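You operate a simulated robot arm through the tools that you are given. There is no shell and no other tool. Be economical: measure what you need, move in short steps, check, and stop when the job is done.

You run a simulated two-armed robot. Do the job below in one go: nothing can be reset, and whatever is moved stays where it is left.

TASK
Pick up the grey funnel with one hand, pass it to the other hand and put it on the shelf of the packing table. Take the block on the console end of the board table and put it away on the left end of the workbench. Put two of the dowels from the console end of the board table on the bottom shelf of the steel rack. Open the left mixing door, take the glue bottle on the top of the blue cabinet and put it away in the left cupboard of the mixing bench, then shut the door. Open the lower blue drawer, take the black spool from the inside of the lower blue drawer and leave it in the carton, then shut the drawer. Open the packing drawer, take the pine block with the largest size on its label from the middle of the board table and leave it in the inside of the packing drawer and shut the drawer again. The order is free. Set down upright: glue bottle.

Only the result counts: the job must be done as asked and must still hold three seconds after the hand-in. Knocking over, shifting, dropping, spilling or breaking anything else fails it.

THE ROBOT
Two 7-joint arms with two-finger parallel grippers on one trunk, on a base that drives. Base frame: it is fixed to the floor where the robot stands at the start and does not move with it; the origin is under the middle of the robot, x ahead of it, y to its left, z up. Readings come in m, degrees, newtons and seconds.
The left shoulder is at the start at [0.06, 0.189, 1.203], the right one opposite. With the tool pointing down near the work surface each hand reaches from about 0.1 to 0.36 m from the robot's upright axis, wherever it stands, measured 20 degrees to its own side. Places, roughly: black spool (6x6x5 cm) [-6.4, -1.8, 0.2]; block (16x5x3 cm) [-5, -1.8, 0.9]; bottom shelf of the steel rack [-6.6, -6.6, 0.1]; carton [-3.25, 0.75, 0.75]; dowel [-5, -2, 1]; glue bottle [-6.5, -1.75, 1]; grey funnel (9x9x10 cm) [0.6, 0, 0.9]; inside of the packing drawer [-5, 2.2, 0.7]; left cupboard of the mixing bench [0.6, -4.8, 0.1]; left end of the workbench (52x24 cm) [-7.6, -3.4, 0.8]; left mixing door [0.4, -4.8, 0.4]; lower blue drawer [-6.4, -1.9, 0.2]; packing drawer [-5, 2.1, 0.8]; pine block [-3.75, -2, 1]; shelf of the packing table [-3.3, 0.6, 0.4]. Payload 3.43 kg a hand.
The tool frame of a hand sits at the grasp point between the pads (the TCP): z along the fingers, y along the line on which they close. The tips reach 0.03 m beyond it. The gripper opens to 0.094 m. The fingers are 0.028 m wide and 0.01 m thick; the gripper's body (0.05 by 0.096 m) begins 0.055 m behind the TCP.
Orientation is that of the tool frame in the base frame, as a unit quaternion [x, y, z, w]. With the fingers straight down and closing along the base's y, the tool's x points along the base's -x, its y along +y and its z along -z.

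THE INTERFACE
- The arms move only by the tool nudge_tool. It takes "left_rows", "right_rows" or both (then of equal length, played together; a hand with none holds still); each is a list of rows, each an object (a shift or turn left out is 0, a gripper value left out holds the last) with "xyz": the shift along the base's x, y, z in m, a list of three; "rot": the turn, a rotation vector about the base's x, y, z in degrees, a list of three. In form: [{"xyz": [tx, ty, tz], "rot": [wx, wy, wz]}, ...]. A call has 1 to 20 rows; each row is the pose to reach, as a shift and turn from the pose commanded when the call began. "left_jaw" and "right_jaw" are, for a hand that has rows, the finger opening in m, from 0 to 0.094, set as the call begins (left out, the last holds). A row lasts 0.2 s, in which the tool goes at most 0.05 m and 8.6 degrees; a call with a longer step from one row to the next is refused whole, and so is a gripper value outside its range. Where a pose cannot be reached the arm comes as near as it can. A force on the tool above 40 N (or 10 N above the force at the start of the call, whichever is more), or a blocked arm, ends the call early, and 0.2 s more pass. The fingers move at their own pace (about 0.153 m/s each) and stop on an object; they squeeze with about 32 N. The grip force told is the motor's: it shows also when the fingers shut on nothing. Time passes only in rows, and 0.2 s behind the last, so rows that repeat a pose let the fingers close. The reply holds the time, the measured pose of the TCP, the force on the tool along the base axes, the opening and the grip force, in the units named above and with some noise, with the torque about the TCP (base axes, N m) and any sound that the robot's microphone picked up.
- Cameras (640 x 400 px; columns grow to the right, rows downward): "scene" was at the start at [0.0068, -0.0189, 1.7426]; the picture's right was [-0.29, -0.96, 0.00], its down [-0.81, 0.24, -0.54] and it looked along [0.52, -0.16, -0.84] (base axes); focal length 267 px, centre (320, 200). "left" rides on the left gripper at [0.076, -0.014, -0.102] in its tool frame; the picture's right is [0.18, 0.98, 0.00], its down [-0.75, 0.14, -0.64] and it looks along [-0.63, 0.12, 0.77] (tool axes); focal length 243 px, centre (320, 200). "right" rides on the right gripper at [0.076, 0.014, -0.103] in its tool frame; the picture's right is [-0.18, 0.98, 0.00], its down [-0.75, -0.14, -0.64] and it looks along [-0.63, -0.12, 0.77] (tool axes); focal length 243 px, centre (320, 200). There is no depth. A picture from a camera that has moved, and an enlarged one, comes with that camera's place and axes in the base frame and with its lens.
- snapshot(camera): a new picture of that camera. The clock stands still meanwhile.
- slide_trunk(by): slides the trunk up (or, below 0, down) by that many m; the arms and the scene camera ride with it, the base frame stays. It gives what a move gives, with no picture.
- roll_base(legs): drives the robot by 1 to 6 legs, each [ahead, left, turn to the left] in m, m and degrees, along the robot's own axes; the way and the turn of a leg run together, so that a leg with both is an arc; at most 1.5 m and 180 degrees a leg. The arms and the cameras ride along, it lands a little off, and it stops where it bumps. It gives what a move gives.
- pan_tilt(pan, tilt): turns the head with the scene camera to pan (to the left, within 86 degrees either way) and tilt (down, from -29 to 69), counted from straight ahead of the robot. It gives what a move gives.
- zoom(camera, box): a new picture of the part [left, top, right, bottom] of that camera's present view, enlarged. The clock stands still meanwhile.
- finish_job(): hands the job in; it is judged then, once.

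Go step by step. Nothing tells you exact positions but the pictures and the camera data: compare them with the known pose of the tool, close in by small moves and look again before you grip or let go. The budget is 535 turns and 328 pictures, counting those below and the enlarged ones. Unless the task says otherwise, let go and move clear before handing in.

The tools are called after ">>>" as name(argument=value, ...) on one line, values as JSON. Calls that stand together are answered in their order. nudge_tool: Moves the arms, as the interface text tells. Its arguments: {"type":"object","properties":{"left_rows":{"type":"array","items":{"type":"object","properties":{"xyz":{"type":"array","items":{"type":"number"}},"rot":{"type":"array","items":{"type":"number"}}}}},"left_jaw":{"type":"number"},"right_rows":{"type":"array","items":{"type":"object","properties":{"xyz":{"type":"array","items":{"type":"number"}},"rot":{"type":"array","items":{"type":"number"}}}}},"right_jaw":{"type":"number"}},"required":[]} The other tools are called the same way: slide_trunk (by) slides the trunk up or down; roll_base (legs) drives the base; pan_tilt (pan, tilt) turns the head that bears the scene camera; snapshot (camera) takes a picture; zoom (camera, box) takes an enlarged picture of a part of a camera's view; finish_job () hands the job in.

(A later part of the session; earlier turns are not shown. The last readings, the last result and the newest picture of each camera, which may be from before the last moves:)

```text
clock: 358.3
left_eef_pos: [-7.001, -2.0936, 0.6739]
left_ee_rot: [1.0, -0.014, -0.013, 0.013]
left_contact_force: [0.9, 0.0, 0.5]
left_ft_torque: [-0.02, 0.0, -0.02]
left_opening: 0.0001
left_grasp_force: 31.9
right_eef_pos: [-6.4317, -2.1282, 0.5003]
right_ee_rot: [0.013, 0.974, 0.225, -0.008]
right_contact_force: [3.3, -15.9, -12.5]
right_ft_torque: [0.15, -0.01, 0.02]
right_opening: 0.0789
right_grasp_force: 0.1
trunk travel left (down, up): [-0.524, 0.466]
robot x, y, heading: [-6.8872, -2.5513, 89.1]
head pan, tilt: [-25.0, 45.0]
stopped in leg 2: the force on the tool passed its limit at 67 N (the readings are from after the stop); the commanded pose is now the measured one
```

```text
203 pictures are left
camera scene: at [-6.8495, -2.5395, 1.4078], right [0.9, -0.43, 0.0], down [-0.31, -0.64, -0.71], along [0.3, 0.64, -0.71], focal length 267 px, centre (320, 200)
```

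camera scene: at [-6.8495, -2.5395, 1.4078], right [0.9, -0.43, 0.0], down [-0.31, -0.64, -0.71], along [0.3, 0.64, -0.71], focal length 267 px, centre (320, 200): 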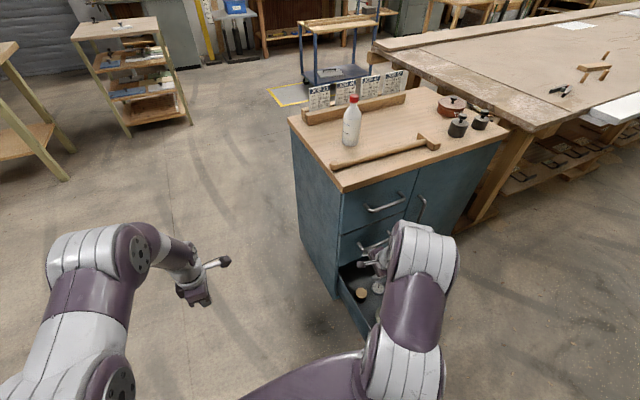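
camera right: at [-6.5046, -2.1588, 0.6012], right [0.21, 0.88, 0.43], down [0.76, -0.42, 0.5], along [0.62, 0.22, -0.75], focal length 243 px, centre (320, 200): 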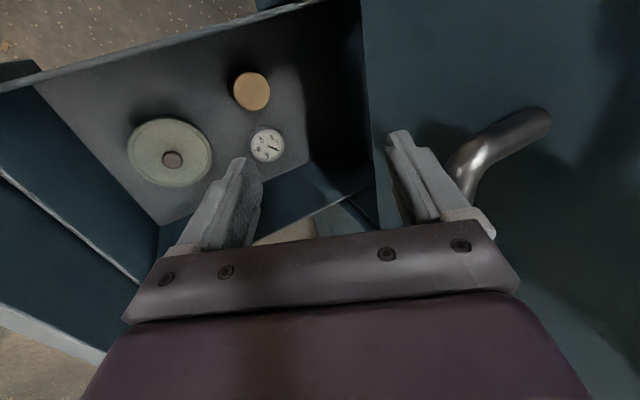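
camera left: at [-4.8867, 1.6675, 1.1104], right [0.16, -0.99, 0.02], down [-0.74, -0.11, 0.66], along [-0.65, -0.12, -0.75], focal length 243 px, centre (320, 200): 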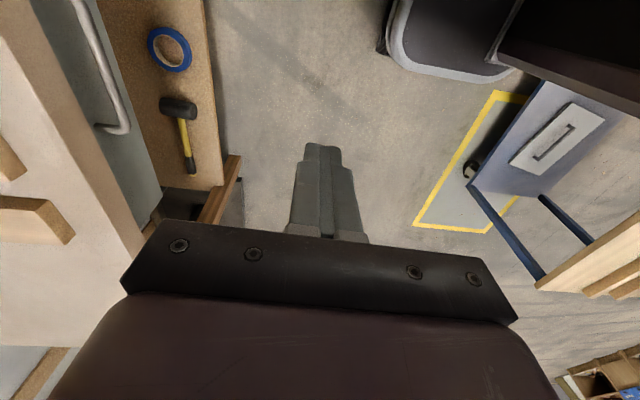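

The upper finger touched the closed middle drawer, harmlessly. The view shows the spool at about [-6.417, -2.09]. I back off and turn the hand 90° about its axis so the camera faces south and the fingers close along x.

>>> roll_base(legs=[[-0.1, 0, 0.9]])

>>> nudge_tool(right_jaw=0.085, right_rows=[{"rot": [0, -3.6, 7.36]}, {"rot": [0, -7.2, 14.7]}, {"rot": [0, -10.8, 22.1]}, {"rot": [0, -14.4, 29.4]}, {"rot": [0, -18, 36.8]}, {"rot": [0, -21.6, 44.2]}, {"rot": [0, -25.2, 51.5]}, {"rot": [0, -28.8, 58.9]}, {"rot": [0, -32.4, 66.2]}, {"rot": [0, -36, 73.6]}, {"rot": [0, -39.4, 80.6]}])

>>> snapshot(camera="right")

```text
clock: 359.4
left_eef_pos: [-7.0102, -2.1959, 0.6745]
left_ee_rot: [1.0, -0.005, -0.012, 0.011]
left_contact_force: [-0.5, 0.6, 0.6]
left_ft_torque: [0.02, -0.05, 0.02]
left_opening: 0.0003
left_grasp_force: 31.7
right_eef_pos: [-6.4377, -2.2166, 0.5048]
right_ee_rot: [0.002, 0.974, 0.228, -0.007]
right_contact_force: [-1.2, -0.7, 0.2]
right_ft_torque: [-0.01, 0.01, -0.03]
right_opening: 0.0902
right_grasp_force: 0.0
trunk travel left (down, up): [-0.524, 0.466]
robot x, y, heading: [-6.8896, -2.6529, 90.8]
head pan, tilt: [-25.0, 45.0]
```

```text
clock: 361.8
left_eef_pos: [-7.0094, -2.1964, 0.6736]
left_ee_rot: [1.0, -0.004, -0.013, 0.012]
left_contact_force: [-0.2, -0.1, 0.7]
left_ft_torque: [-0.03, -0.01, 0.0]
left_opening: 0.0002
left_grasp_force: 32.2
right_eef_pos: [-6.4371, -2.216, 0.5041]
right_ee_rot: [-0.687, 0.693, 0.157, 0.151]
right_contact_force: [-0.4, -0.2, 0.6]
right_ft_torque: [0.0, 0.01, 0.0]
right_opening: 0.0851
right_grasp_force: 0.0
trunk travel left (down, up): [-0.524, 0.466]
robot x, y, heading: [-6.8869, -2.6541, 90.6]
head pan, tilt: [-25.0, 45.0]
```

```text
202 pictures are left
camera right: at [-6.4513, -2.3292, 0.5644], right [-0.98, 0.17, 0.09], down [0.15, 0.41, 0.9], along [0.12, 0.9, -0.43], focal length 243 px, centre (320, 200)
```

right: 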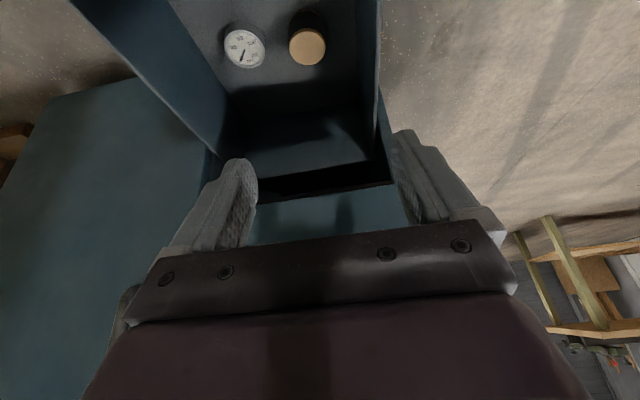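

The spool is at [-6.42, -2.088]. I lower 12 cm, move forward 10 cm, then lower further.

>>> slide_trunk(by=-0.12)

>>> roll_base(legs=[[0.1, -0.016, 0]])

>>> slide_trunk(by=-0.09)

>>> snapshot(camera="right")

```text
clock: 363.3
left_eef_pos: [-7.0098, -2.1958, 0.5536]
left_ee_rot: [1.0, -0.005, -0.012, 0.012]
left_contact_force: [-0.1, -0.9, 0.4]
left_ft_torque: [0.02, -0.03, 0.02]
left_opening: 0.0
left_grasp_force: 32.4
right_eef_pos: [-6.4377, -2.2152, 0.3835]
right_ee_rot: [-0.686, 0.694, 0.157, 0.152]
right_contact_force: [-0.1, 0.1, 0.1]
right_ft_torque: [-0.01, -0.01, 0.03]
right_opening: 0.0849
right_grasp_force: 0.1
trunk travel left (down, up): [-0.404, 0.586]
robot x, y, heading: [-6.8856, -2.655, 90.6]
head pan, tilt: [-25.0, 45.0]
```

```text
clock: 364.5
left_eef_pos: [-6.9949, -2.0933, 0.5535]
left_ee_rot: [1.0, -0.006, -0.012, 0.013]
left_contact_force: [0.3, -1.0, -0.1]
left_ft_torque: [-0.02, -0.04, 0.01]
left_opening: 0.0
left_grasp_force: 31.6
right_eef_pos: [-6.4211, -2.115, 0.3824]
right_ee_rot: [-0.685, 0.695, 0.158, 0.151]
right_contact_force: [-0.1, 0.0, -0.7]
right_ft_torque: [0.02, 0.02, 0.01]
right_opening: 0.085
right_grasp_force: 0.1
trunk travel left (down, up): [-0.404, 0.586]
robot x, y, heading: [-6.8712, -2.5524, 90.2]
head pan, tilt: [-25.0, 45.0]
```

```text
clock: 365.7
left_eef_pos: [-6.9936, -2.0937, 0.4633]
left_ee_rot: [1.0, -0.006, -0.012, 0.012]
left_contact_force: [0.3, 0.0, 0.6]
left_ft_torque: [-0.03, -0.01, -0.01]
left_opening: 0.0
left_grasp_force: 32.2
right_eef_pos: [-6.4208, -2.1148, 0.2938]
right_ee_rot: [-0.686, 0.694, 0.158, 0.152]
right_contact_force: [-0.5, -0.5, -0.1]
right_ft_torque: [0.02, 0.0, 0.01]
right_opening: 0.0849
right_grasp_force: 0.0
trunk travel left (down, up): [-0.314, 0.676]
robot x, y, heading: [-6.8723, -2.5507, 90.4]
head pan, tilt: [-25.0, 45.0]
```

```text
201 pictures are left
camera right: at [-6.4359, -2.2285, 0.3545], right [-0.98, 0.18, 0.09], down [0.15, 0.41, 0.9], along [0.12, 0.9, -0.43], focal length 243 px, centre (320, 200)
```

right: 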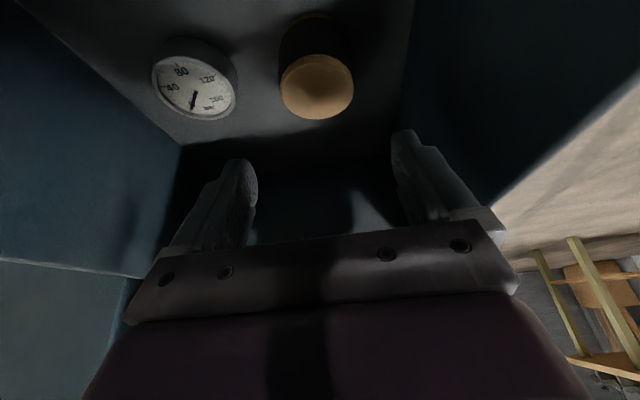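

>>> slide_trunk(by=-0.06)

>>> roll_base(legs=[[0.024, 0, 0]])

>>> snapshot(camera="right")

```text
clock: 366.7
left_eef_pos: [-6.9944, -2.094, 0.4022]
left_ee_rot: [1.0, -0.006, -0.013, 0.012]
left_contact_force: [1.1, -0.4, 0.2]
left_ft_torque: [0.0, 0.01, 0.02]
left_opening: 0.0
left_grasp_force: 32.0
right_eef_pos: [-6.4221, -2.1158, 0.2339]
right_ee_rot: [-0.686, 0.694, 0.158, 0.151]
right_contact_force: [-0.2, 0.0, -0.5]
right_ft_torque: [-0.04, -0.01, 0.03]
right_opening: 0.085
right_grasp_force: 0.0
trunk travel left (down, up): [-0.254, 0.736]
robot x, y, heading: [-6.8693, -2.5525, 90.3]
head pan, tilt: [-25.0, 45.0]
```

```text
clock: 367.5
left_eef_pos: [-6.9937, -2.0693, 0.4027]
left_ee_rot: [1.0, -0.006, -0.013, 0.012]
left_contact_force: [0.4, 0.1, -0.4]
left_ft_torque: [-0.02, -0.01, 0.01]
left_opening: 0.0001
left_grasp_force: 32.3
right_eef_pos: [-6.4224, -2.0914, 0.2324]
right_ee_rot: [-0.686, 0.695, 0.157, 0.151]
right_contact_force: [-0.5, -0.5, 0.7]
right_ft_torque: [-0.01, 0.03, 0.01]
right_opening: 0.085
right_grasp_force: 0.1
trunk travel left (down, up): [-0.254, 0.736]
robot x, y, heading: [-6.8719, -2.5266, 90.4]
head pan, tilt: [-25.0, 45.0]
```

```text
200 pictures are left
camera right: at [-6.436, -2.204, 0.2943], right [-0.98, 0.18, 0.09], down [0.15, 0.41, 0.9], along [0.12, 0.9, -0.43], focal length 243 px, centre (320, 200)
```

right: 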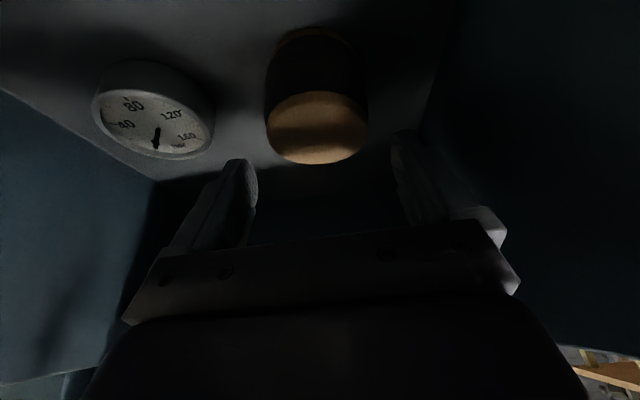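

>>> slide_trunk(by=-0.046)

>>> snapshot(camera="right")

```text
clock: 368.4
left_eef_pos: [-6.9947, -2.0708, 0.3593]
left_ee_rot: [1.0, -0.005, -0.011, 0.011]
left_contact_force: [0.2, 0.2, 0.4]
left_ft_torque: [0.02, 0.01, 0.04]
left_opening: 0.0
left_grasp_force: 32.3
right_eef_pos: [-6.4214, -2.0887, 0.1919]
right_ee_rot: [-0.686, 0.693, 0.158, 0.158]
right_contact_force: [-6.5, 1.1, 37.2]
right_ft_torque: [-0.01, -1.39, -0.06]
right_opening: 0.0814
right_grasp_force: 0.0
trunk travel left (down, up): [-0.208, 0.782]
robot x, y, heading: [-6.8709, -2.5296, 90.4]
head pan, tilt: [-25.0, 45.0]
```

```text
199 pictures are left
camera right: at [-6.4349, -2.2021, 0.2531], right [-0.98, 0.18, 0.08], down [0.15, 0.4, 0.91], along [0.13, 0.9, -0.42], focal length 243 px, centre (320, 200)
```

right: 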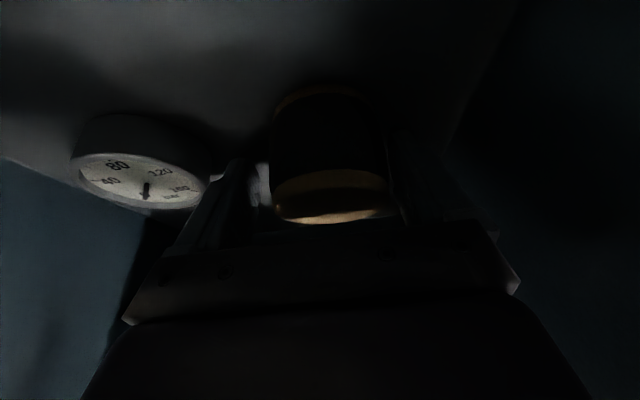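

The east finger pressed on the gauge's edge. I lift at once, narrow the opening and shift slightly west.

>>> slide_trunk(by=0.045)

>>> nudge_tool(right_jaw=0.074, right_rows=[{}, {"xyz": [-0.004, 0, 0]}, {"xyz": [-0.004, 0, 0]}])

>>> zoom(camera="right", box=[60, 20, 480, 260])

```text
clock: 369.3
left_eef_pos: [-6.9939, -2.0705, 0.4014]
left_ee_rot: [1.0, -0.006, -0.012, 0.012]
left_contact_force: [0.1, 0.2, 0.5]
left_ft_torque: [0.01, 0.01, -0.02]
left_opening: 0.0
left_grasp_force: 31.9
right_eef_pos: [-6.4225, -2.0921, 0.2311]
right_ee_rot: [-0.685, 0.695, 0.157, 0.152]
right_contact_force: [0.9, 0.4, -0.9]
right_ft_torque: [-0.02, -0.01, -0.02]
right_opening: 0.0851
right_grasp_force: 0.1
trunk travel left (down, up): [-0.253, 0.737]
robot x, y, heading: [-6.872, -2.5285, 90.5]
head pan, tilt: [-25.0, 45.0]
```

```text
clock: 370.1
left_eef_pos: [-6.9938, -2.0707, 0.4013]
left_ee_rot: [1.0, -0.006, -0.012, 0.011]
left_contact_force: [-0.1, 0.0, 0.1]
left_ft_torque: [-0.04, -0.01, -0.02]
left_opening: 0.0
left_grasp_force: 32.2
right_eef_pos: [-6.4253, -2.0909, 0.2324]
right_ee_rot: [-0.685, 0.695, 0.157, 0.151]
right_contact_force: [-0.2, 0.1, 0.5]
right_ft_torque: [-0.01, -0.02, 0.02]
right_opening: 0.074
right_grasp_force: 0.1
trunk travel left (down, up): [-0.253, 0.737]
robot x, y, heading: [-6.8674, -2.5272, 90.2]
head pan, tilt: [-25.0, 45.0]
```

```text
1.52 times, centred on (270, 140) of right
camera zoom: at [-6.4401, -2.2034, 0.2936], right [-0.98, 0.18, 0.09], down [0.16, 0.41, 0.9], along [0.12, 0.9, -0.43], focal length 370 px, centre (396, 291)
```

zoom: 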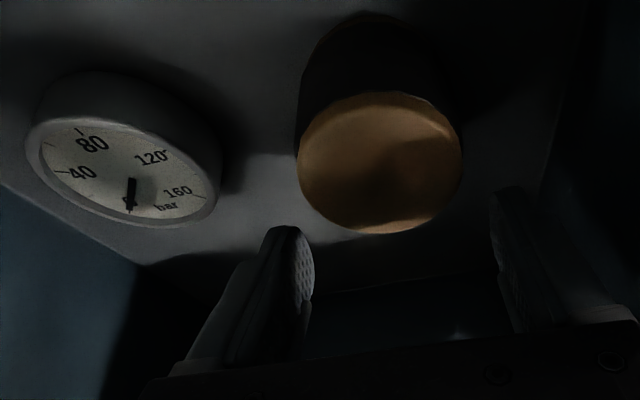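

I re-centre 4 mm east and lower again in small steps.

>>> nudge_tool(right_jaw=0.071, right_rows=[{"xyz": [0.004, 0, 0]}, {"xyz": [0.004, 0, 0]}])

>>> slide_trunk(by=-0.025)

>>> slide_trunk(by=-0.01)

>>> zoom(camera="right", box=[60, 20, 480, 260])

```text
clock: 370.7
left_eef_pos: [-6.9942, -2.0698, 0.4029]
left_ee_rot: [1.0, -0.006, -0.012, 0.013]
left_contact_force: [-0.3, 0.1, 0.3]
left_ft_torque: [0.02, 0.03, 0.01]
left_opening: 0.0001
left_grasp_force: 32.5
right_eef_pos: [-6.4223, -2.0919, 0.2319]
right_ee_rot: [-0.685, 0.695, 0.157, 0.152]
right_contact_force: [-0.6, 1.1, -0.5]
right_ft_torque: [0.0, 0.0, 0.01]
right_opening: 0.0707
right_grasp_force: 0.0
trunk travel left (down, up): [-0.253, 0.737]
robot x, y, heading: [-6.8682, -2.5309, 90.6]
head pan, tilt: [-25.0, 45.0]
```

```text
clock: 371.4
left_eef_pos: [-6.9937, -2.0697, 0.378]
left_ee_rot: [1.0, -0.006, -0.012, 0.012]
left_contact_force: [0.0, 0.2, -0.5]
left_ft_torque: [-0.01, -0.01, 0.02]
left_opening: 0.0
left_grasp_force: 31.6
right_eef_pos: [-6.4227, -2.09, 0.2076]
right_ee_rot: [-0.686, 0.694, 0.157, 0.15]
right_contact_force: [-0.6, -0.7, 0.2]
right_ft_torque: [0.0, 0.05, 0.0]
right_opening: 0.0709
right_grasp_force: 0.0
trunk travel left (down, up): [-0.228, 0.762]
robot x, y, heading: [-6.8719, -2.5277, 90.5]
head pan, tilt: [-25.0, 45.0]
```

```text
clock: 372.0
left_eef_pos: [-6.9939, -2.0707, 0.368]
left_ee_rot: [1.0, -0.006, -0.012, 0.012]
left_contact_force: [-1.0, -0.9, 0.2]
left_ft_torque: [0.01, 0.01, 0.01]
left_opening: 0.0
left_grasp_force: 31.6
right_eef_pos: [-6.4226, -2.09, 0.1962]
right_ee_rot: [-0.686, 0.694, 0.158, 0.151]
right_contact_force: [-0.7, 0.6, -0.4]
right_ft_torque: [0.0, 0.03, -0.02]
right_opening: 0.071
right_grasp_force: 0.1
trunk travel left (down, up): [-0.218, 0.772]
robot x, y, heading: [-6.8717, -2.5298, 90.4]
head pan, tilt: [-25.0, 45.0]
```

```text
1.52 times, centred on (270, 140) of right
camera zoom: at [-6.4362, -2.2039, 0.2585], right [-0.98, 0.18, 0.09], down [0.15, 0.41, 0.9], along [0.12, 0.9, -0.43], focal length 370 px, centre (396, 291)
```

zoom: 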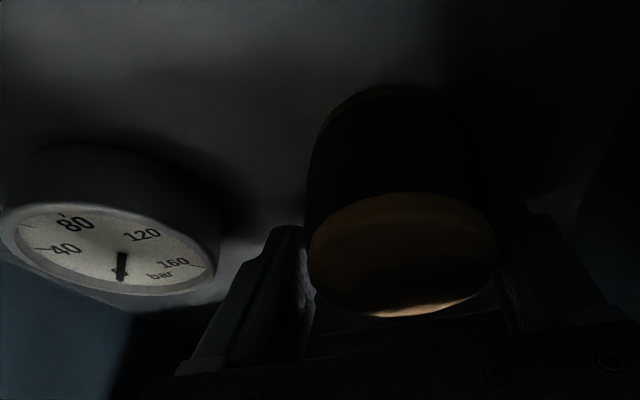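

Fingers straddle the spool, no contact force. I close and lift a little.

>>> nudge_tool(right_jaw=0.0, right_rows=[{}, {}, {}])

>>> slide_trunk(by=0.03)

>>> snapshot(camera="right")

```text
clock: 372.8
left_eef_pos: [-6.994, -2.0698, 0.3664]
left_ee_rot: [1.0, -0.006, -0.012, 0.012]
left_contact_force: [-0.4, 0.2, 0.2]
left_ft_torque: [0.02, 0.02, 0.0]
left_opening: 0.0
left_grasp_force: 31.3
right_eef_pos: [-6.4225, -2.0916, 0.1956]
right_ee_rot: [-0.686, 0.694, 0.157, 0.151]
right_contact_force: [0.7, -0.1, 0.0]
right_ft_torque: [0.04, -0.04, 0.01]
right_opening: 0.0567
right_grasp_force: 32.2
trunk travel left (down, up): [-0.218, 0.772]
robot x, y, heading: [-6.8716, -2.527, 90.4]
head pan, tilt: [-25.0, 45.0]
```

```text
clock: 373.5
left_eef_pos: [-6.9941, -2.0692, 0.396]
left_ee_rot: [1.0, -0.006, -0.012, 0.013]
left_contact_force: [0.1, 0.0, 0.2]
left_ft_torque: [0.01, 0.02, 0.02]
left_opening: 0.0001
left_grasp_force: 31.8
right_eef_pos: [-6.4217, -2.091, 0.2261]
right_ee_rot: [-0.686, 0.694, 0.158, 0.152]
right_contact_force: [-0.7, 0.7, -1.7]
right_ft_torque: [0.03, 0.02, 0.0]
right_opening: 0.0568
right_grasp_force: 31.8
trunk travel left (down, up): [-0.248, 0.742]
robot x, y, heading: [-6.8711, -2.5285, 90.5]
head pan, tilt: [-25.0, 45.0]
```

```text
196 pictures are left
camera right: at [-6.4362, -2.2039, 0.2883], right [-0.98, 0.18, 0.09], down [0.16, 0.41, 0.9], along [0.12, 0.9, -0.43], focal length 243 px, centre (320, 200)
```

right: 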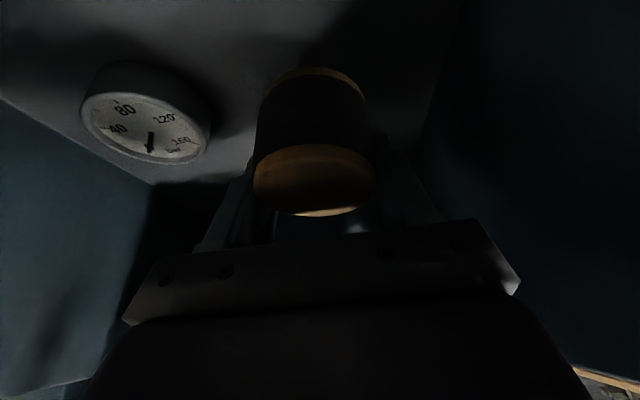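

The spool is lifted; the gauge is undisturbed. I draw back 4 cm and raise out of the drawer.

>>> roll_base(legs=[[-0.04, 0, 0]])

>>> slide_trunk(by=0.3)

>>> roll_base(legs=[[-0.35, 0, 0]])

>>> snapshot(camera="right")

>>> snapshot(camera="scene")

```text
clock: 374.4
left_eef_pos: [-6.9938, -2.1096, 0.3967]
left_ee_rot: [1.0, -0.007, -0.012, 0.012]
left_contact_force: [-0.4, 0.4, -0.2]
left_ft_torque: [-0.02, -0.02, 0.0]
left_opening: 0.0
left_grasp_force: 32.3
right_eef_pos: [-6.4218, -2.1315, 0.2277]
right_ee_rot: [-0.686, 0.694, 0.157, 0.151]
right_contact_force: [0.3, 0.4, -0.4]
right_ft_torque: [-0.01, 0.0, -0.01]
right_opening: 0.0569
right_grasp_force: 32.2
trunk travel left (down, up): [-0.248, 0.742]
robot x, y, heading: [-6.8669, -2.5679, 90.6]
head pan, tilt: [-25.0, 45.0]
```

```text
clock: 377.4
left_eef_pos: [-6.9949, -2.1112, 0.6961]
left_ee_rot: [1.0, -0.006, -0.013, 0.012]
left_contact_force: [0.6, -0.6, -0.3]
left_ft_torque: [0.0, -0.01, -0.01]
left_opening: 0.0003
left_grasp_force: 32.4
right_eef_pos: [-6.4226, -2.1318, 0.5269]
right_ee_rot: [-0.685, 0.695, 0.157, 0.151]
right_contact_force: [-0.5, -0.3, -0.7]
right_ft_torque: [0.05, -0.02, -0.04]
right_opening: 0.0566
right_grasp_force: 32.1
trunk travel left (down, up): [-0.548, 0.442]
robot x, y, heading: [-6.8719, -2.5731, 90.4]
head pan, tilt: [-25.0, 45.0]
```

```text
clock: 379.7
left_eef_pos: [-6.991, -2.4593, 0.6982]
left_ee_rot: [1.0, -0.005, -0.012, 0.012]
left_contact_force: [-0.7, 0.2, 0.3]
left_ft_torque: [-0.01, 0.03, 0.01]
left_opening: 0.0
left_grasp_force: 31.8
right_eef_pos: [-6.4188, -2.483, 0.5285]
right_ee_rot: [-0.685, 0.695, 0.158, 0.152]
right_contact_force: [-0.2, 0.2, -1.0]
right_ft_torque: [-0.01, 0.01, -0.02]
right_opening: 0.0566
right_grasp_force: 31.7
trunk travel left (down, up): [-0.548, 0.442]
robot x, y, heading: [-6.8671, -2.9185, 90.5]
head pan, tilt: [-25.0, 45.0]
```

```text
195 pictures are left
camera right: at [-6.4332, -2.5955, 0.5887], right [-0.98, 0.18, 0.09], down [0.16, 0.41, 0.9], along [0.12, 0.9, -0.43], focal length 243 px, centre (320, 200)
```

right: 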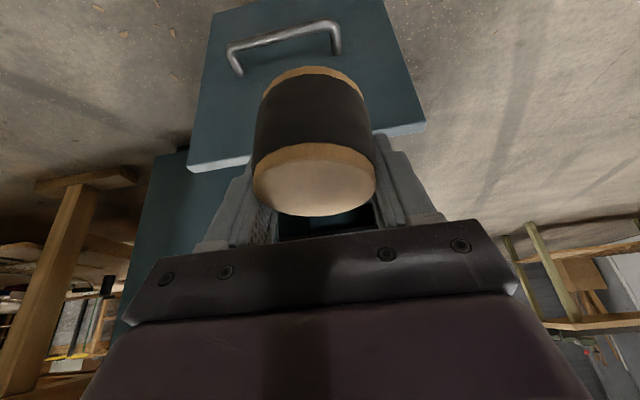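

```text
194 pictures are left
camera scene: at [-6.834, -2.9046, 1.4319], right [0.91, -0.42, 0.0], down [-0.3, -0.64, -0.71], along [0.29, 0.64, -0.71], focal length 267 px, centre (320, 200)
```

scene: 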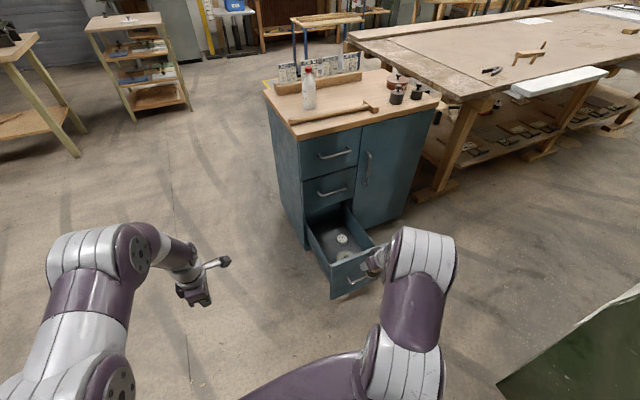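

The spool is out. Next I close the drawer with the left fist: first I pull the right hand inward, and lower the left hand.

>>> nudge_tool(right_rows=[{"xyz": [-0.04, 0, 0.01]}, {"xyz": [-0.08, 0, 0.02]}, {"xyz": [-0.12, 0, 0.03]}, {"xyz": [-0.16, 0, 0.04]}, {"xyz": [-0.2, 0, 0.05]}, {"xyz": [-0.22, 0, 0.06]}], left_rows=[{"xyz": [0, 0, -0.03]}, {"xyz": [0, 0, -0.06]}, {"xyz": [0, 0, -0.1]}, {"xyz": [0, 0, -0.14]}, {"xyz": [0, 0, -0.17]}, {"xyz": [0, 0, -0.2]}])

>>> roll_base(legs=[[0, 0, -45]])

>>> pan_tilt(pan=20, tilt=50)

>>> snapshot(camera="scene")

```text
clock: 381.1
left_eef_pos: [-6.9923, -2.4596, 0.4976]
left_ee_rot: [1.0, -0.006, -0.013, 0.012]
left_contact_force: [0.6, -0.4, -0.2]
left_ft_torque: [0.0, 0.02, -0.03]
left_opening: 0.0
left_grasp_force: 32.0
right_eef_pos: [-6.64, -2.4819, 0.5849]
right_ee_rot: [-0.686, 0.694, 0.156, 0.151]
right_contact_force: [-0.6, 0.3, -0.6]
right_ft_torque: [0.04, 0.0, 0.02]
right_opening: 0.0567
right_grasp_force: 32.2
trunk travel left (down, up): [-0.548, 0.442]
robot x, y, heading: [-6.8677, -2.9166, 90.5]
head pan, tilt: [-25.0, 45.0]
```

```text
clock: 383.6
left_eef_pos: [-6.6246, -2.512, 0.4986]
left_ee_rot: [0.918, -0.397, -0.016, 0.006]
left_contact_force: [-0.1, -0.5, -0.4]
left_ft_torque: [0.01, 0.0, 0.01]
left_opening: 0.0002
left_grasp_force: 32.3
right_eef_pos: [-6.3949, -2.782, 0.5856]
right_ee_rot: [-0.359, 0.908, 0.085, 0.201]
right_contact_force: [-0.6, -0.5, -1.1]
right_ft_torque: [0.01, 0.01, -0.03]
right_opening: 0.0568
right_grasp_force: 32.1
trunk travel left (down, up): [-0.548, 0.442]
robot x, y, heading: [-6.8669, -2.9201, 44.3]
head pan, tilt: [-25.0, 45.0]
```

```text
clock: 384.7
left_eef_pos: [-6.6235, -2.5108, 0.4984]
left_ee_rot: [0.918, -0.397, -0.015, 0.006]
left_contact_force: [0.6, -0.2, 0.3]
left_ft_torque: [0.02, -0.01, 0.01]
left_opening: 0.0002
left_grasp_force: 32.6
right_eef_pos: [-6.3938, -2.7809, 0.5848]
right_ee_rot: [-0.358, 0.908, 0.085, 0.201]
right_contact_force: [0.8, -0.6, -1.5]
right_ft_torque: [-0.03, 0.01, 0.0]
right_opening: 0.0568
right_grasp_force: 32.1
trunk travel left (down, up): [-0.548, 0.442]
robot x, y, heading: [-6.8718, -2.9171, 44.2]
head pan, tilt: [20.0, 50.0]
```

```text
193 pictures are left
camera scene: at [-6.8777, -2.8901, 1.4249], right [0.9, -0.44, 0.0], down [-0.33, -0.69, -0.64], along [0.28, 0.58, -0.77], focal length 267 px, centre (320, 200)
```

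scene: 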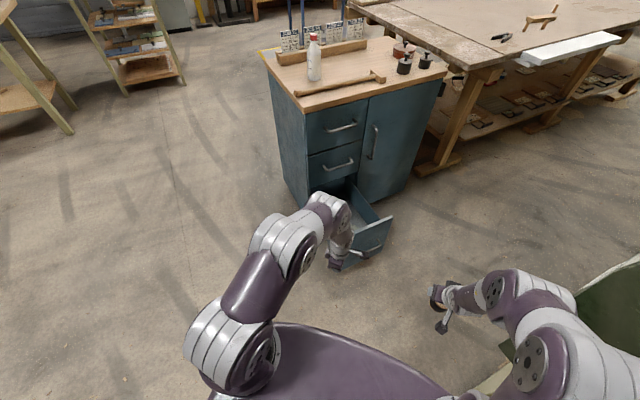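

The right elbow would near the console, so I'll push from the west side instead: shift north, turn to face +x, then push sideways.

>>> roll_base(legs=[[0.1, 0.2, 0], [0, 0, -44]])

>>> pan_tilt(pan=10, tilt=55)

>>> snapshot(camera="scene")

```text
clock: 388.4
left_eef_pos: [-6.4796, -2.5868, 0.4982]
left_ee_rot: [-0.698, 0.715, 0.017, 0.0]
left_contact_force: [0.3, 0.1, 0.2]
left_ft_torque: [0.0, 0.0, -0.03]
left_opening: 0.0
left_grasp_force: 31.5
right_eef_pos: [-6.5046, -2.9381, 0.5849]
right_ee_rot: [0.012, 0.976, 0.003, 0.218]
right_contact_force: [0.4, -0.7, -1.6]
right_ft_torque: [0.0, -0.02, 0.03]
right_opening: 0.0567
right_grasp_force: 31.6
trunk travel left (down, up): [-0.548, 0.442]
robot x, y, heading: [-6.9342, -2.7044, -0.3]
head pan, tilt: [20.0, 50.0]
```

```text
clock: 389.1
left_eef_pos: [-6.4793, -2.5862, 0.4983]
left_ee_rot: [-0.698, 0.716, 0.018, 0.0]
left_contact_force: [0.0, 0.3, 0.2]
left_ft_torque: [-0.02, 0.01, 0.0]
left_opening: 0.0
left_grasp_force: 32.1
right_eef_pos: [-6.5041, -2.9394, 0.5855]
right_ee_rot: [0.012, 0.976, 0.003, 0.218]
right_contact_force: [0.2, -0.2, -0.9]
right_ft_torque: [0.02, -0.03, -0.01]
right_opening: 0.0567
right_grasp_force: 32.3
trunk travel left (down, up): [-0.548, 0.442]
robot x, y, heading: [-6.937, -2.7075, -0.4]
head pan, tilt: [10.0, 55.0]
```

```text
192 pictures are left
camera scene: at [-6.9274, -2.6914, 1.4184], right [0.17, -0.99, 0.0], down [-0.81, -0.14, -0.57], along [0.57, 0.1, -0.82], focal length 267 px, centre (320, 200)
```

scene: 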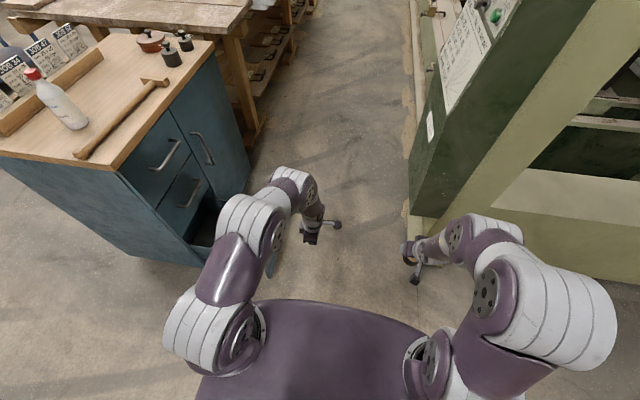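

>>> roll_base(legs=[[0, 0.08, 0], [0.08, 0, 0]])

>>> slide_trunk(by=-0.14)

>>> snapshot(camera="left")

>>> snapshot(camera="scene")

```text
clock: 390.9
left_eef_pos: [-6.3997, -2.5062, 0.4989]
left_ee_rot: [-0.7, 0.714, 0.018, -0.001]
left_contact_force: [0.0, -0.1, -0.5]
left_ft_torque: [-0.04, -0.01, -0.01]
left_opening: 0.0001
left_grasp_force: 32.2
right_eef_pos: [-6.4238, -2.8587, 0.5851]
right_ee_rot: [0.013, 0.976, 0.003, 0.217]
right_contact_force: [-0.3, 0.0, -1.0]
right_ft_torque: [0.02, 0.01, -0.04]
right_opening: 0.0567
right_grasp_force: 32.5
trunk travel left (down, up): [-0.548, 0.442]
robot x, y, heading: [-6.8588, -2.6256, -0.1]
head pan, tilt: [10.0, 55.0]
```

```text
clock: 392.5
left_eef_pos: [-6.4004, -2.5056, 0.359]
left_ee_rot: [-0.699, 0.715, 0.019, 0.0]
left_contact_force: [0.0, -0.9, 0.2]
left_ft_torque: [0.01, -0.03, 0.0]
left_opening: 0.0
left_grasp_force: 31.7
right_eef_pos: [-6.4248, -2.8573, 0.444]
right_ee_rot: [0.013, 0.976, 0.002, 0.218]
right_contact_force: [0.5, 0.4, -0.8]
right_ft_torque: [-0.03, 0.02, -0.02]
right_opening: 0.0564
right_grasp_force: 32.3
trunk travel left (down, up): [-0.408, 0.582]
robot x, y, heading: [-6.8579, -2.6244, -0.1]
head pan, tilt: [10.0, 55.0]
```

```text
191 pictures are left
camera left: at [-6.3846, -2.5851, 0.4595], right [-0.99, -0.16, 0.02], down [-0.11, 0.74, 0.66], along [-0.12, 0.65, -0.75], focal length 243 px, centre (320, 200)
```

left: 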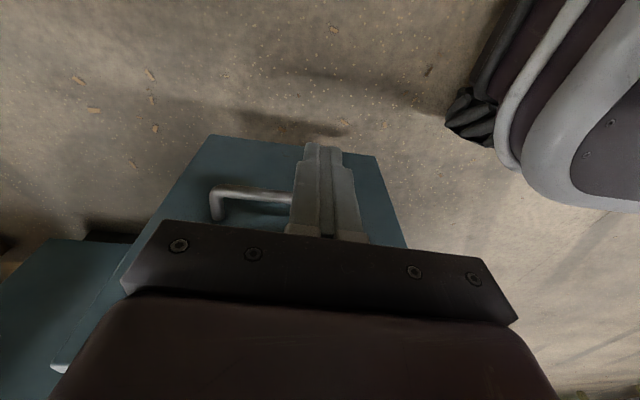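

```text
190 pictures are left
camera scene: at [-6.8484, -2.6115, 1.2785], right [0.17, -0.99, 0.0], down [-0.81, -0.14, -0.57], along [0.57, 0.1, -0.82], focal length 267 px, centre (320, 200)
```

scene: 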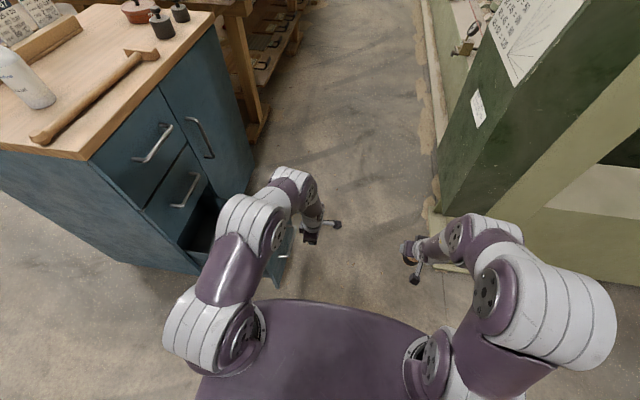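

The fist is before the drawer front. To keep the wrist off the middle handle, I lean the hand 25° (tips north), then push north with the base.

>>> nudge_tool(left_rows=[{"rot": [8, 0, 0]}, {"rot": [16, 0, 0]}, {"rot": [25, 0, 0], "xyz": [0, 0, 0]}, {"rot": [25, 0, 0]}])

>>> roll_base(legs=[[0, 0.28, 0]])

>>> snapshot(camera="left")

```text
refused: row 3 steps farther than a row can; nothing moved
```

```text
clock: 394.5
left_eef_pos: [-6.3989, -2.2267, 0.3587]
left_ee_rot: [-0.698, 0.716, 0.017, 0.0]
left_contact_force: [0.3, -0.1, -0.3]
left_ft_torque: [0.03, -0.03, 0.0]
left_opening: 0.0
left_grasp_force: 31.9
right_eef_pos: [-6.4237, -2.5792, 0.4446]
right_ee_rot: [0.013, 0.976, 0.002, 0.218]
right_contact_force: [0.4, 0.0, -0.3]
right_ft_torque: [-0.02, -0.04, -0.01]
right_opening: 0.0564
right_grasp_force: 32.1
trunk travel left (down, up): [-0.408, 0.582]
robot x, y, heading: [-6.8579, -2.3471, -0.4]
head pan, tilt: [10.0, 55.0]
```

```text
189 pictures are left
camera left: at [-6.383, -2.3067, 0.4593], right [-0.99, -0.16, 0.02], down [-0.11, 0.74, 0.66], along [-0.12, 0.65, -0.75], focal length 243 px, centre (320, 200)
```

left: 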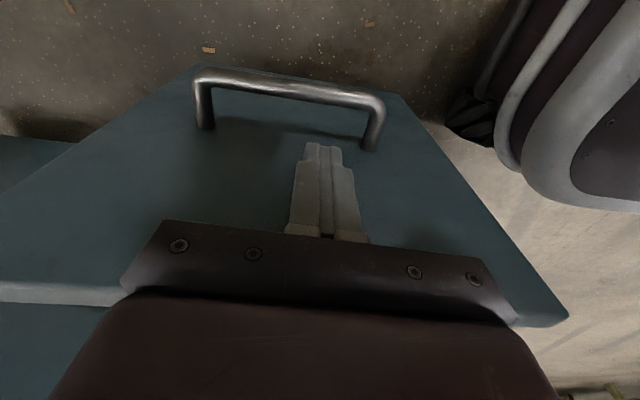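

The drawer moved along. Now the lean (properly stepped), then a further push.

>>> nudge_tool(left_rows=[{"rot": [8, 0, 0]}, {"rot": [16, 0, 0]}, {"rot": [24, 0, 0]}, {"rot": [24, 0, 0]}])

>>> roll_base(legs=[[0, 0.1, 0]])

>>> snapshot(camera="left")

```text
clock: 395.5
left_eef_pos: [-6.3979, -2.2257, 0.3581]
left_ee_rot: [-0.683, 0.696, 0.166, 0.146]
left_contact_force: [0.3, -0.7, 0.1]
left_ft_torque: [-0.03, -0.01, 0.03]
left_opening: 0.0
left_grasp_force: 32.1
right_eef_pos: [-6.424, -2.5794, 0.4454]
right_ee_rot: [0.012, 0.976, 0.004, 0.219]
right_contact_force: [0.5, 0.5, -1.4]
right_ft_torque: [0.02, -0.01, -0.02]
right_opening: 0.0564
right_grasp_force: 31.8
trunk travel left (down, up): [-0.408, 0.582]
robot x, y, heading: [-6.8572, -2.3457, -0.2]
head pan, tilt: [10.0, 55.0]
```

```text
clock: 396.6
left_eef_pos: [-6.395, -2.1291, 0.3581]
left_ee_rot: [-0.682, 0.698, 0.165, 0.146]
left_contact_force: [-0.2, -0.2, 0.0]
left_ft_torque: [-0.03, 0.0, 0.03]
left_opening: 0.0001
left_grasp_force: 31.9
right_eef_pos: [-6.4241, -2.4809, 0.4458]
right_ee_rot: [0.014, 0.976, 0.002, 0.219]
right_contact_force: [0.0, 0.0, -1.9]
right_ft_torque: [0.01, -0.03, 0.0]
right_opening: 0.0562
right_grasp_force: 32.3
trunk travel left (down, up): [-0.408, 0.582]
robot x, y, heading: [-6.8561, -2.2445, -1.0]
head pan, tilt: [10.0, 55.0]
```

```text
188 pictures are left
camera left: at [-6.3822, -2.2414, 0.4181], right [-0.99, -0.15, -0.05], down [-0.11, 0.41, 0.91], along [-0.12, 0.9, -0.42], focal length 243 px, centre (320, 200)
```

left: 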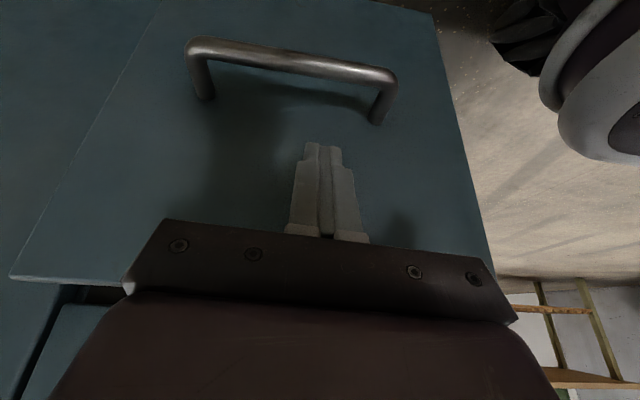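

>>> roll_base(legs=[[0, 0.045, 0.5]])

>>> snapshot(camera="left")

>>> snapshot(camera="scene")

```text
clock: 397.5
left_eef_pos: [-6.3976, -2.08, 0.3586]
left_ee_rot: [-0.685, 0.695, 0.166, 0.145]
left_contact_force: [-0.5, -0.1, -0.1]
left_ft_torque: [-0.04, -0.01, -0.03]
left_opening: 0.0002
left_grasp_force: 31.7
right_eef_pos: [-6.4203, -2.4321, 0.4463]
right_ee_rot: [0.011, 0.976, 0.002, 0.218]
right_contact_force: [0.7, -0.1, -0.8]
right_ft_torque: [-0.03, 0.0, 0.01]
right_opening: 0.0564
right_grasp_force: 32.3
trunk travel left (down, up): [-0.408, 0.582]
robot x, y, heading: [-6.859, -2.205, -0.3]
head pan, tilt: [10.0, 55.0]
```

```text
187 pictures are left
camera left: at [-6.382, -2.1926, 0.4181], right [-0.99, -0.16, -0.05], down [-0.11, 0.41, 0.91], along [-0.13, 0.9, -0.42], focal length 243 px, centre (320, 200)
```

left: 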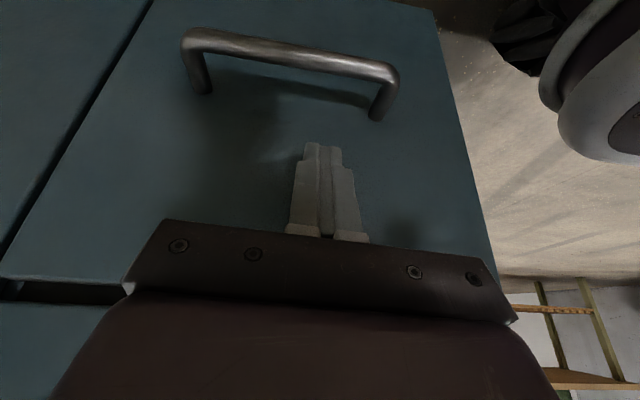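

```text
186 pictures are left
camera scene: at [-6.8456, -2.1862, 1.2784], right [0.17, -0.98, 0.0], down [-0.81, -0.14, -0.57], along [0.56, 0.1, -0.82], focal length 267 px, centre (320, 200)
```

scene: 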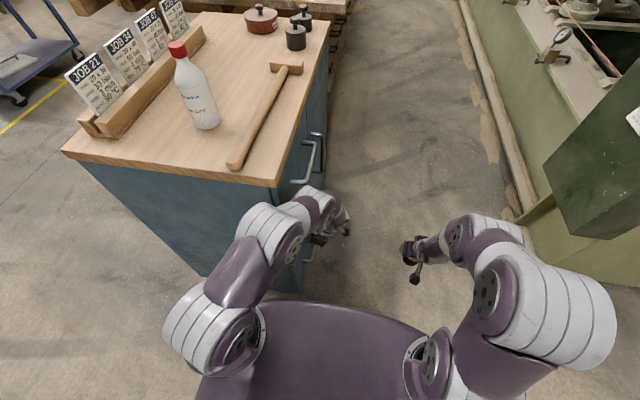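

>>> roll_base(legs=[[0, 0.03, 0]])

>>> snapshot(camera="left")

```text
clock: 398.4
left_eef_pos: [-6.3962, -2.0682, 0.3587]
left_ee_rot: [-0.685, 0.696, 0.16, 0.143]
left_contact_force: [0.0, -0.8, -0.8]
left_ft_torque: [-0.03, 0.0, -0.01]
left_opening: 0.0
left_grasp_force: 32.2
right_eef_pos: [-6.423, -2.4163, 0.4441]
right_ee_rot: [0.011, 0.976, 0.002, 0.217]
right_contact_force: [0.1, -0.3, -0.4]
right_ft_torque: [0.03, -0.01, -0.01]
right_opening: 0.0562
right_grasp_force: 32.2
trunk travel left (down, up): [-0.408, 0.582]
robot x, y, heading: [-6.8618, -2.1802, -0.1]
head pan, tilt: [10.0, 55.0]
stopped in leg 1: the force on the tool passed its limit at 80 N (the readings are from after the stop); the commanded pose is now the measured one
```

```text
185 pictures are left
camera left: at [-6.3809, -2.1813, 0.4196], right [-0.99, -0.16, -0.05], down [-0.11, 0.41, 0.9], along [-0.12, 0.9, -0.43], focal length 243 px, centre (320, 200)
```

left: 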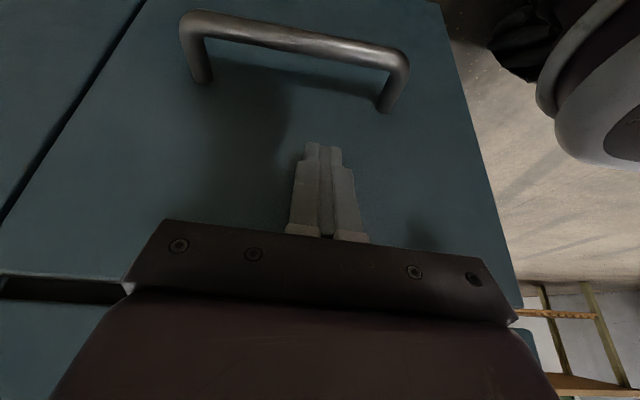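

The drawer hit its stop: shut. I retreat, raise the trunk, and re-orient the left hand for the glue bottle.

>>> roll_base(legs=[[0, -0.12, 0], [-0.25, 0, 0]])

>>> slide_trunk(by=0.4)

>>> nudge_tool(left_rows=[{"rot": [-8, 0, 0]}, {"rot": [-16, 0, 0]}, {"rot": [-24, 0, 0]}])

>>> nudge_tool(left_jaw=0.094, left_rows=[{"rot": [0, 0, -8]}, {"rot": [0, 0, -16]}, {"rot": [0, 0, -24]}, {"rot": [0, 0, -32]}, {"rot": [0, 0, -40]}, {"rot": [0, 0, -48]}, {"rot": [0, 0, -56]}, {"rot": [0, 0, -64]}, {"rot": [0, 0, -72]}, {"rot": [0, 0, -80]}, {"rot": [0, 0, -88]}, {"rot": [0, 0, -90]}])

>>> roll_base(legs=[[0, 0.35, 0]])

>>> snapshot(camera="scene")

```text
clock: 401.0
left_eef_pos: [-6.6461, -2.1839, 0.3598]
left_ee_rot: [-0.686, 0.695, 0.16, 0.144]
left_contact_force: [-0.8, -0.1, -0.3]
left_ft_torque: [-0.01, -0.01, 0.0]
left_opening: 0.0
left_grasp_force: 32.4
right_eef_pos: [-6.6726, -2.533, 0.4451]
right_ee_rot: [0.009, 0.976, 0.003, 0.218]
right_contact_force: [0.5, 0.2, -0.6]
right_ft_torque: [-0.02, -0.04, 0.0]
right_opening: 0.0563
right_grasp_force: 32.0
trunk travel left (down, up): [-0.408, 0.582]
robot x, y, heading: [-7.1096, -2.3034, 0.1]
head pan, tilt: [10.0, 55.0]
```

```text
clock: 404.9
left_eef_pos: [-6.646, -2.1852, 0.7574]
left_ee_rot: [-0.686, 0.695, 0.161, 0.144]
left_contact_force: [0.4, -0.2, 0.4]
left_ft_torque: [0.0, 0.01, 0.02]
left_opening: 0.0
left_grasp_force: 31.6
right_eef_pos: [-6.6723, -2.5312, 0.8452]
right_ee_rot: [0.01, 0.976, 0.003, 0.218]
right_contact_force: [0.3, 0.5, -0.4]
right_ft_torque: [-0.01, 0.0, 0.02]
right_opening: 0.056
right_grasp_force: 32.0
trunk travel left (down, up): [-0.808, 0.182]
robot x, y, heading: [-7.1073, -2.3039, -0.1]
head pan, tilt: [10.0, 55.0]
```

```text
clock: 405.6
left_eef_pos: [-6.6466, -2.1828, 0.7579]
left_ee_rot: [-0.701, 0.713, 0.011, -0.002]
left_contact_force: [-0.5, 0.7, 0.8]
left_ft_torque: [-0.01, -0.03, 0.02]
left_opening: 0.0
left_grasp_force: 32.0
right_eef_pos: [-6.6725, -2.5325, 0.845]
right_ee_rot: [0.01, 0.976, 0.003, 0.218]
right_contact_force: [0.2, -0.1, -0.4]
right_ft_torque: [0.02, 0.01, -0.02]
right_opening: 0.056
right_grasp_force: 32.5
trunk travel left (down, up): [-0.808, 0.182]
robot x, y, heading: [-7.1041, -2.2999, 0.1]
head pan, tilt: [10.0, 55.0]
```

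```text
clock: 408.2
left_eef_pos: [-6.646, -2.1849, 0.7589]
left_ee_rot: [0.009, 1.0, 0.01, 0.007]
left_contact_force: [-0.7, -0.3, 0.1]
left_ft_torque: [0.0, -0.03, -0.03]
left_opening: 0.0939
left_grasp_force: 0.0
right_eef_pos: [-6.6724, -2.5326, 0.845]
right_ee_rot: [0.011, 0.976, 0.003, 0.219]
right_contact_force: [0.5, 0.3, -0.5]
right_ft_torque: [-0.03, -0.01, 0.0]
right_opening: 0.0563
right_grasp_force: 32.2
trunk travel left (down, up): [-0.808, 0.182]
robot x, y, heading: [-7.1088, -2.3044, 0.3]
head pan, tilt: [10.0, 55.0]
```

```text
clock: 410.5
left_eef_pos: [-6.6486, -1.8346, 0.7589]
left_ee_rot: [0.006, 1.0, 0.011, 0.007]
left_contact_force: [0.9, 0.0, -0.6]
left_ft_torque: [0.0, -0.02, -0.02]
left_opening: 0.0939
left_grasp_force: 0.1
right_eef_pos: [-6.6711, -2.1831, 0.8443]
right_ee_rot: [0.007, 0.976, 0.004, 0.218]
right_contact_force: [0.1, -0.1, -1.0]
right_ft_torque: [0.01, -0.01, 0.01]
right_opening: 0.0561
right_grasp_force: 32.2
trunk travel left (down, up): [-0.808, 0.182]
robot x, y, heading: [-7.1112, -1.9492, 0.6]
head pan, tilt: [10.0, 55.0]
```

```text
184 pictures are left
camera scene: at [-7.097, -1.9401, 1.6784], right [0.18, -0.98, 0.0], down [-0.81, -0.15, -0.57], along [0.56, 0.1, -0.82], focal length 267 px, centre (320, 200)
```

scene: 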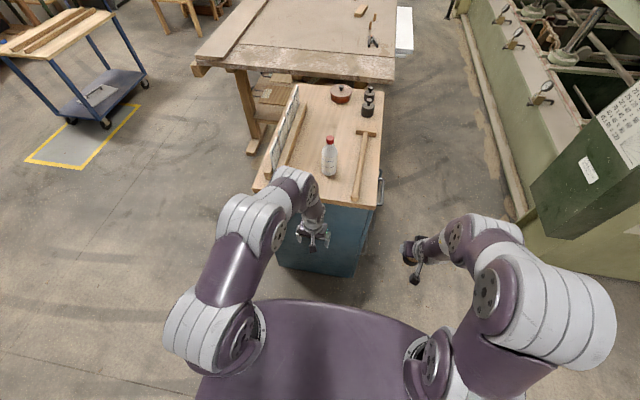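

Bottle at about [-6.426, -1.85], base z 0.9, top 1.07–1.08. I tilt the left hand forward and up, short of it.

>>> nudge_tool(left_rows=[{"xyz": [-0.01, 0, 0.04], "rot": [0, -4, 0]}, {"xyz": [-0.01, 0, 0.08], "rot": [0, -10, 0]}, {"xyz": [0, 0, 0.12], "rot": [0, -18, 0]}, {"xyz": [0.01, 0, 0.16], "rot": [0, -26, 0]}, {"xyz": [0.02, 0, 0.2], "rot": [0, -34, 0]}, {"xyz": [0.03, 0, 0.23], "rot": [0, -42, 0]}, {"xyz": [0.03, 0, 0.25], "rot": [0, -50, 0]}, {"xyz": [0.03, -0.01, 0.26], "rot": [0, -58, 0]}, {"xyz": [0.03, -0.015, 0.26], "rot": [0, -66, 0]}, {"xyz": [0.03, -0.015, 0.26], "rot": [0, -68, 0]}])

>>> snapshot(camera="left")

>>> snapshot(camera="scene")

```text
clock: 412.7
left_eef_pos: [-6.618, -1.8483, 1.0183]
left_ee_rot: [-0.001, 0.826, 0.011, 0.563]
left_contact_force: [-0.1, 0.7, -0.1]
left_ft_torque: [0.0, 0.01, -0.01]
left_opening: 0.0939
left_grasp_force: 0.1
right_eef_pos: [-6.6712, -2.1828, 0.8451]
right_ee_rot: [0.007, 0.976, 0.004, 0.218]
right_contact_force: [0.1, 0.9, -1.0]
right_ft_torque: [-0.03, -0.04, 0.03]
right_opening: 0.056
right_grasp_force: 31.6
trunk travel left (down, up): [-0.808, 0.182]
robot x, y, heading: [-7.1054, -1.9528, 0.0]
head pan, tilt: [10.0, 55.0]
```

```text
183 pictures are left
camera left: at [-6.7404, -1.8647, 0.986], right [-0.08, 0.98, -0.15], down [-0.33, 0.12, 0.94], along [0.94, 0.13, 0.31], focal length 243 px, centre (320, 200)
```

left: 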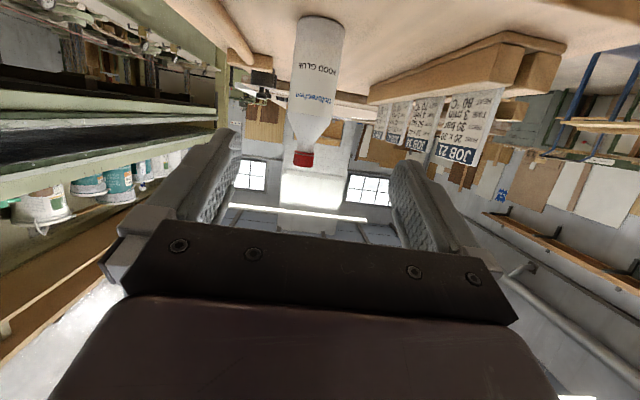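

```text
182 pictures are left
camera scene: at [-7.0973, -1.9399, 1.6784], right [0.18, -0.98, 0.0], down [-0.81, -0.15, -0.57], along [0.56, 0.1, -0.82], focal length 267 px, centre (320, 200)
```

scene: 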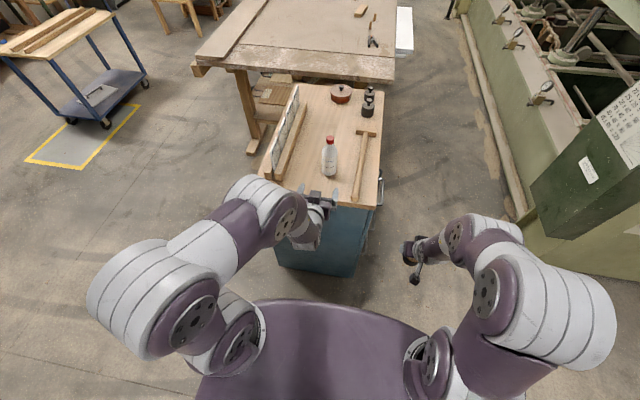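

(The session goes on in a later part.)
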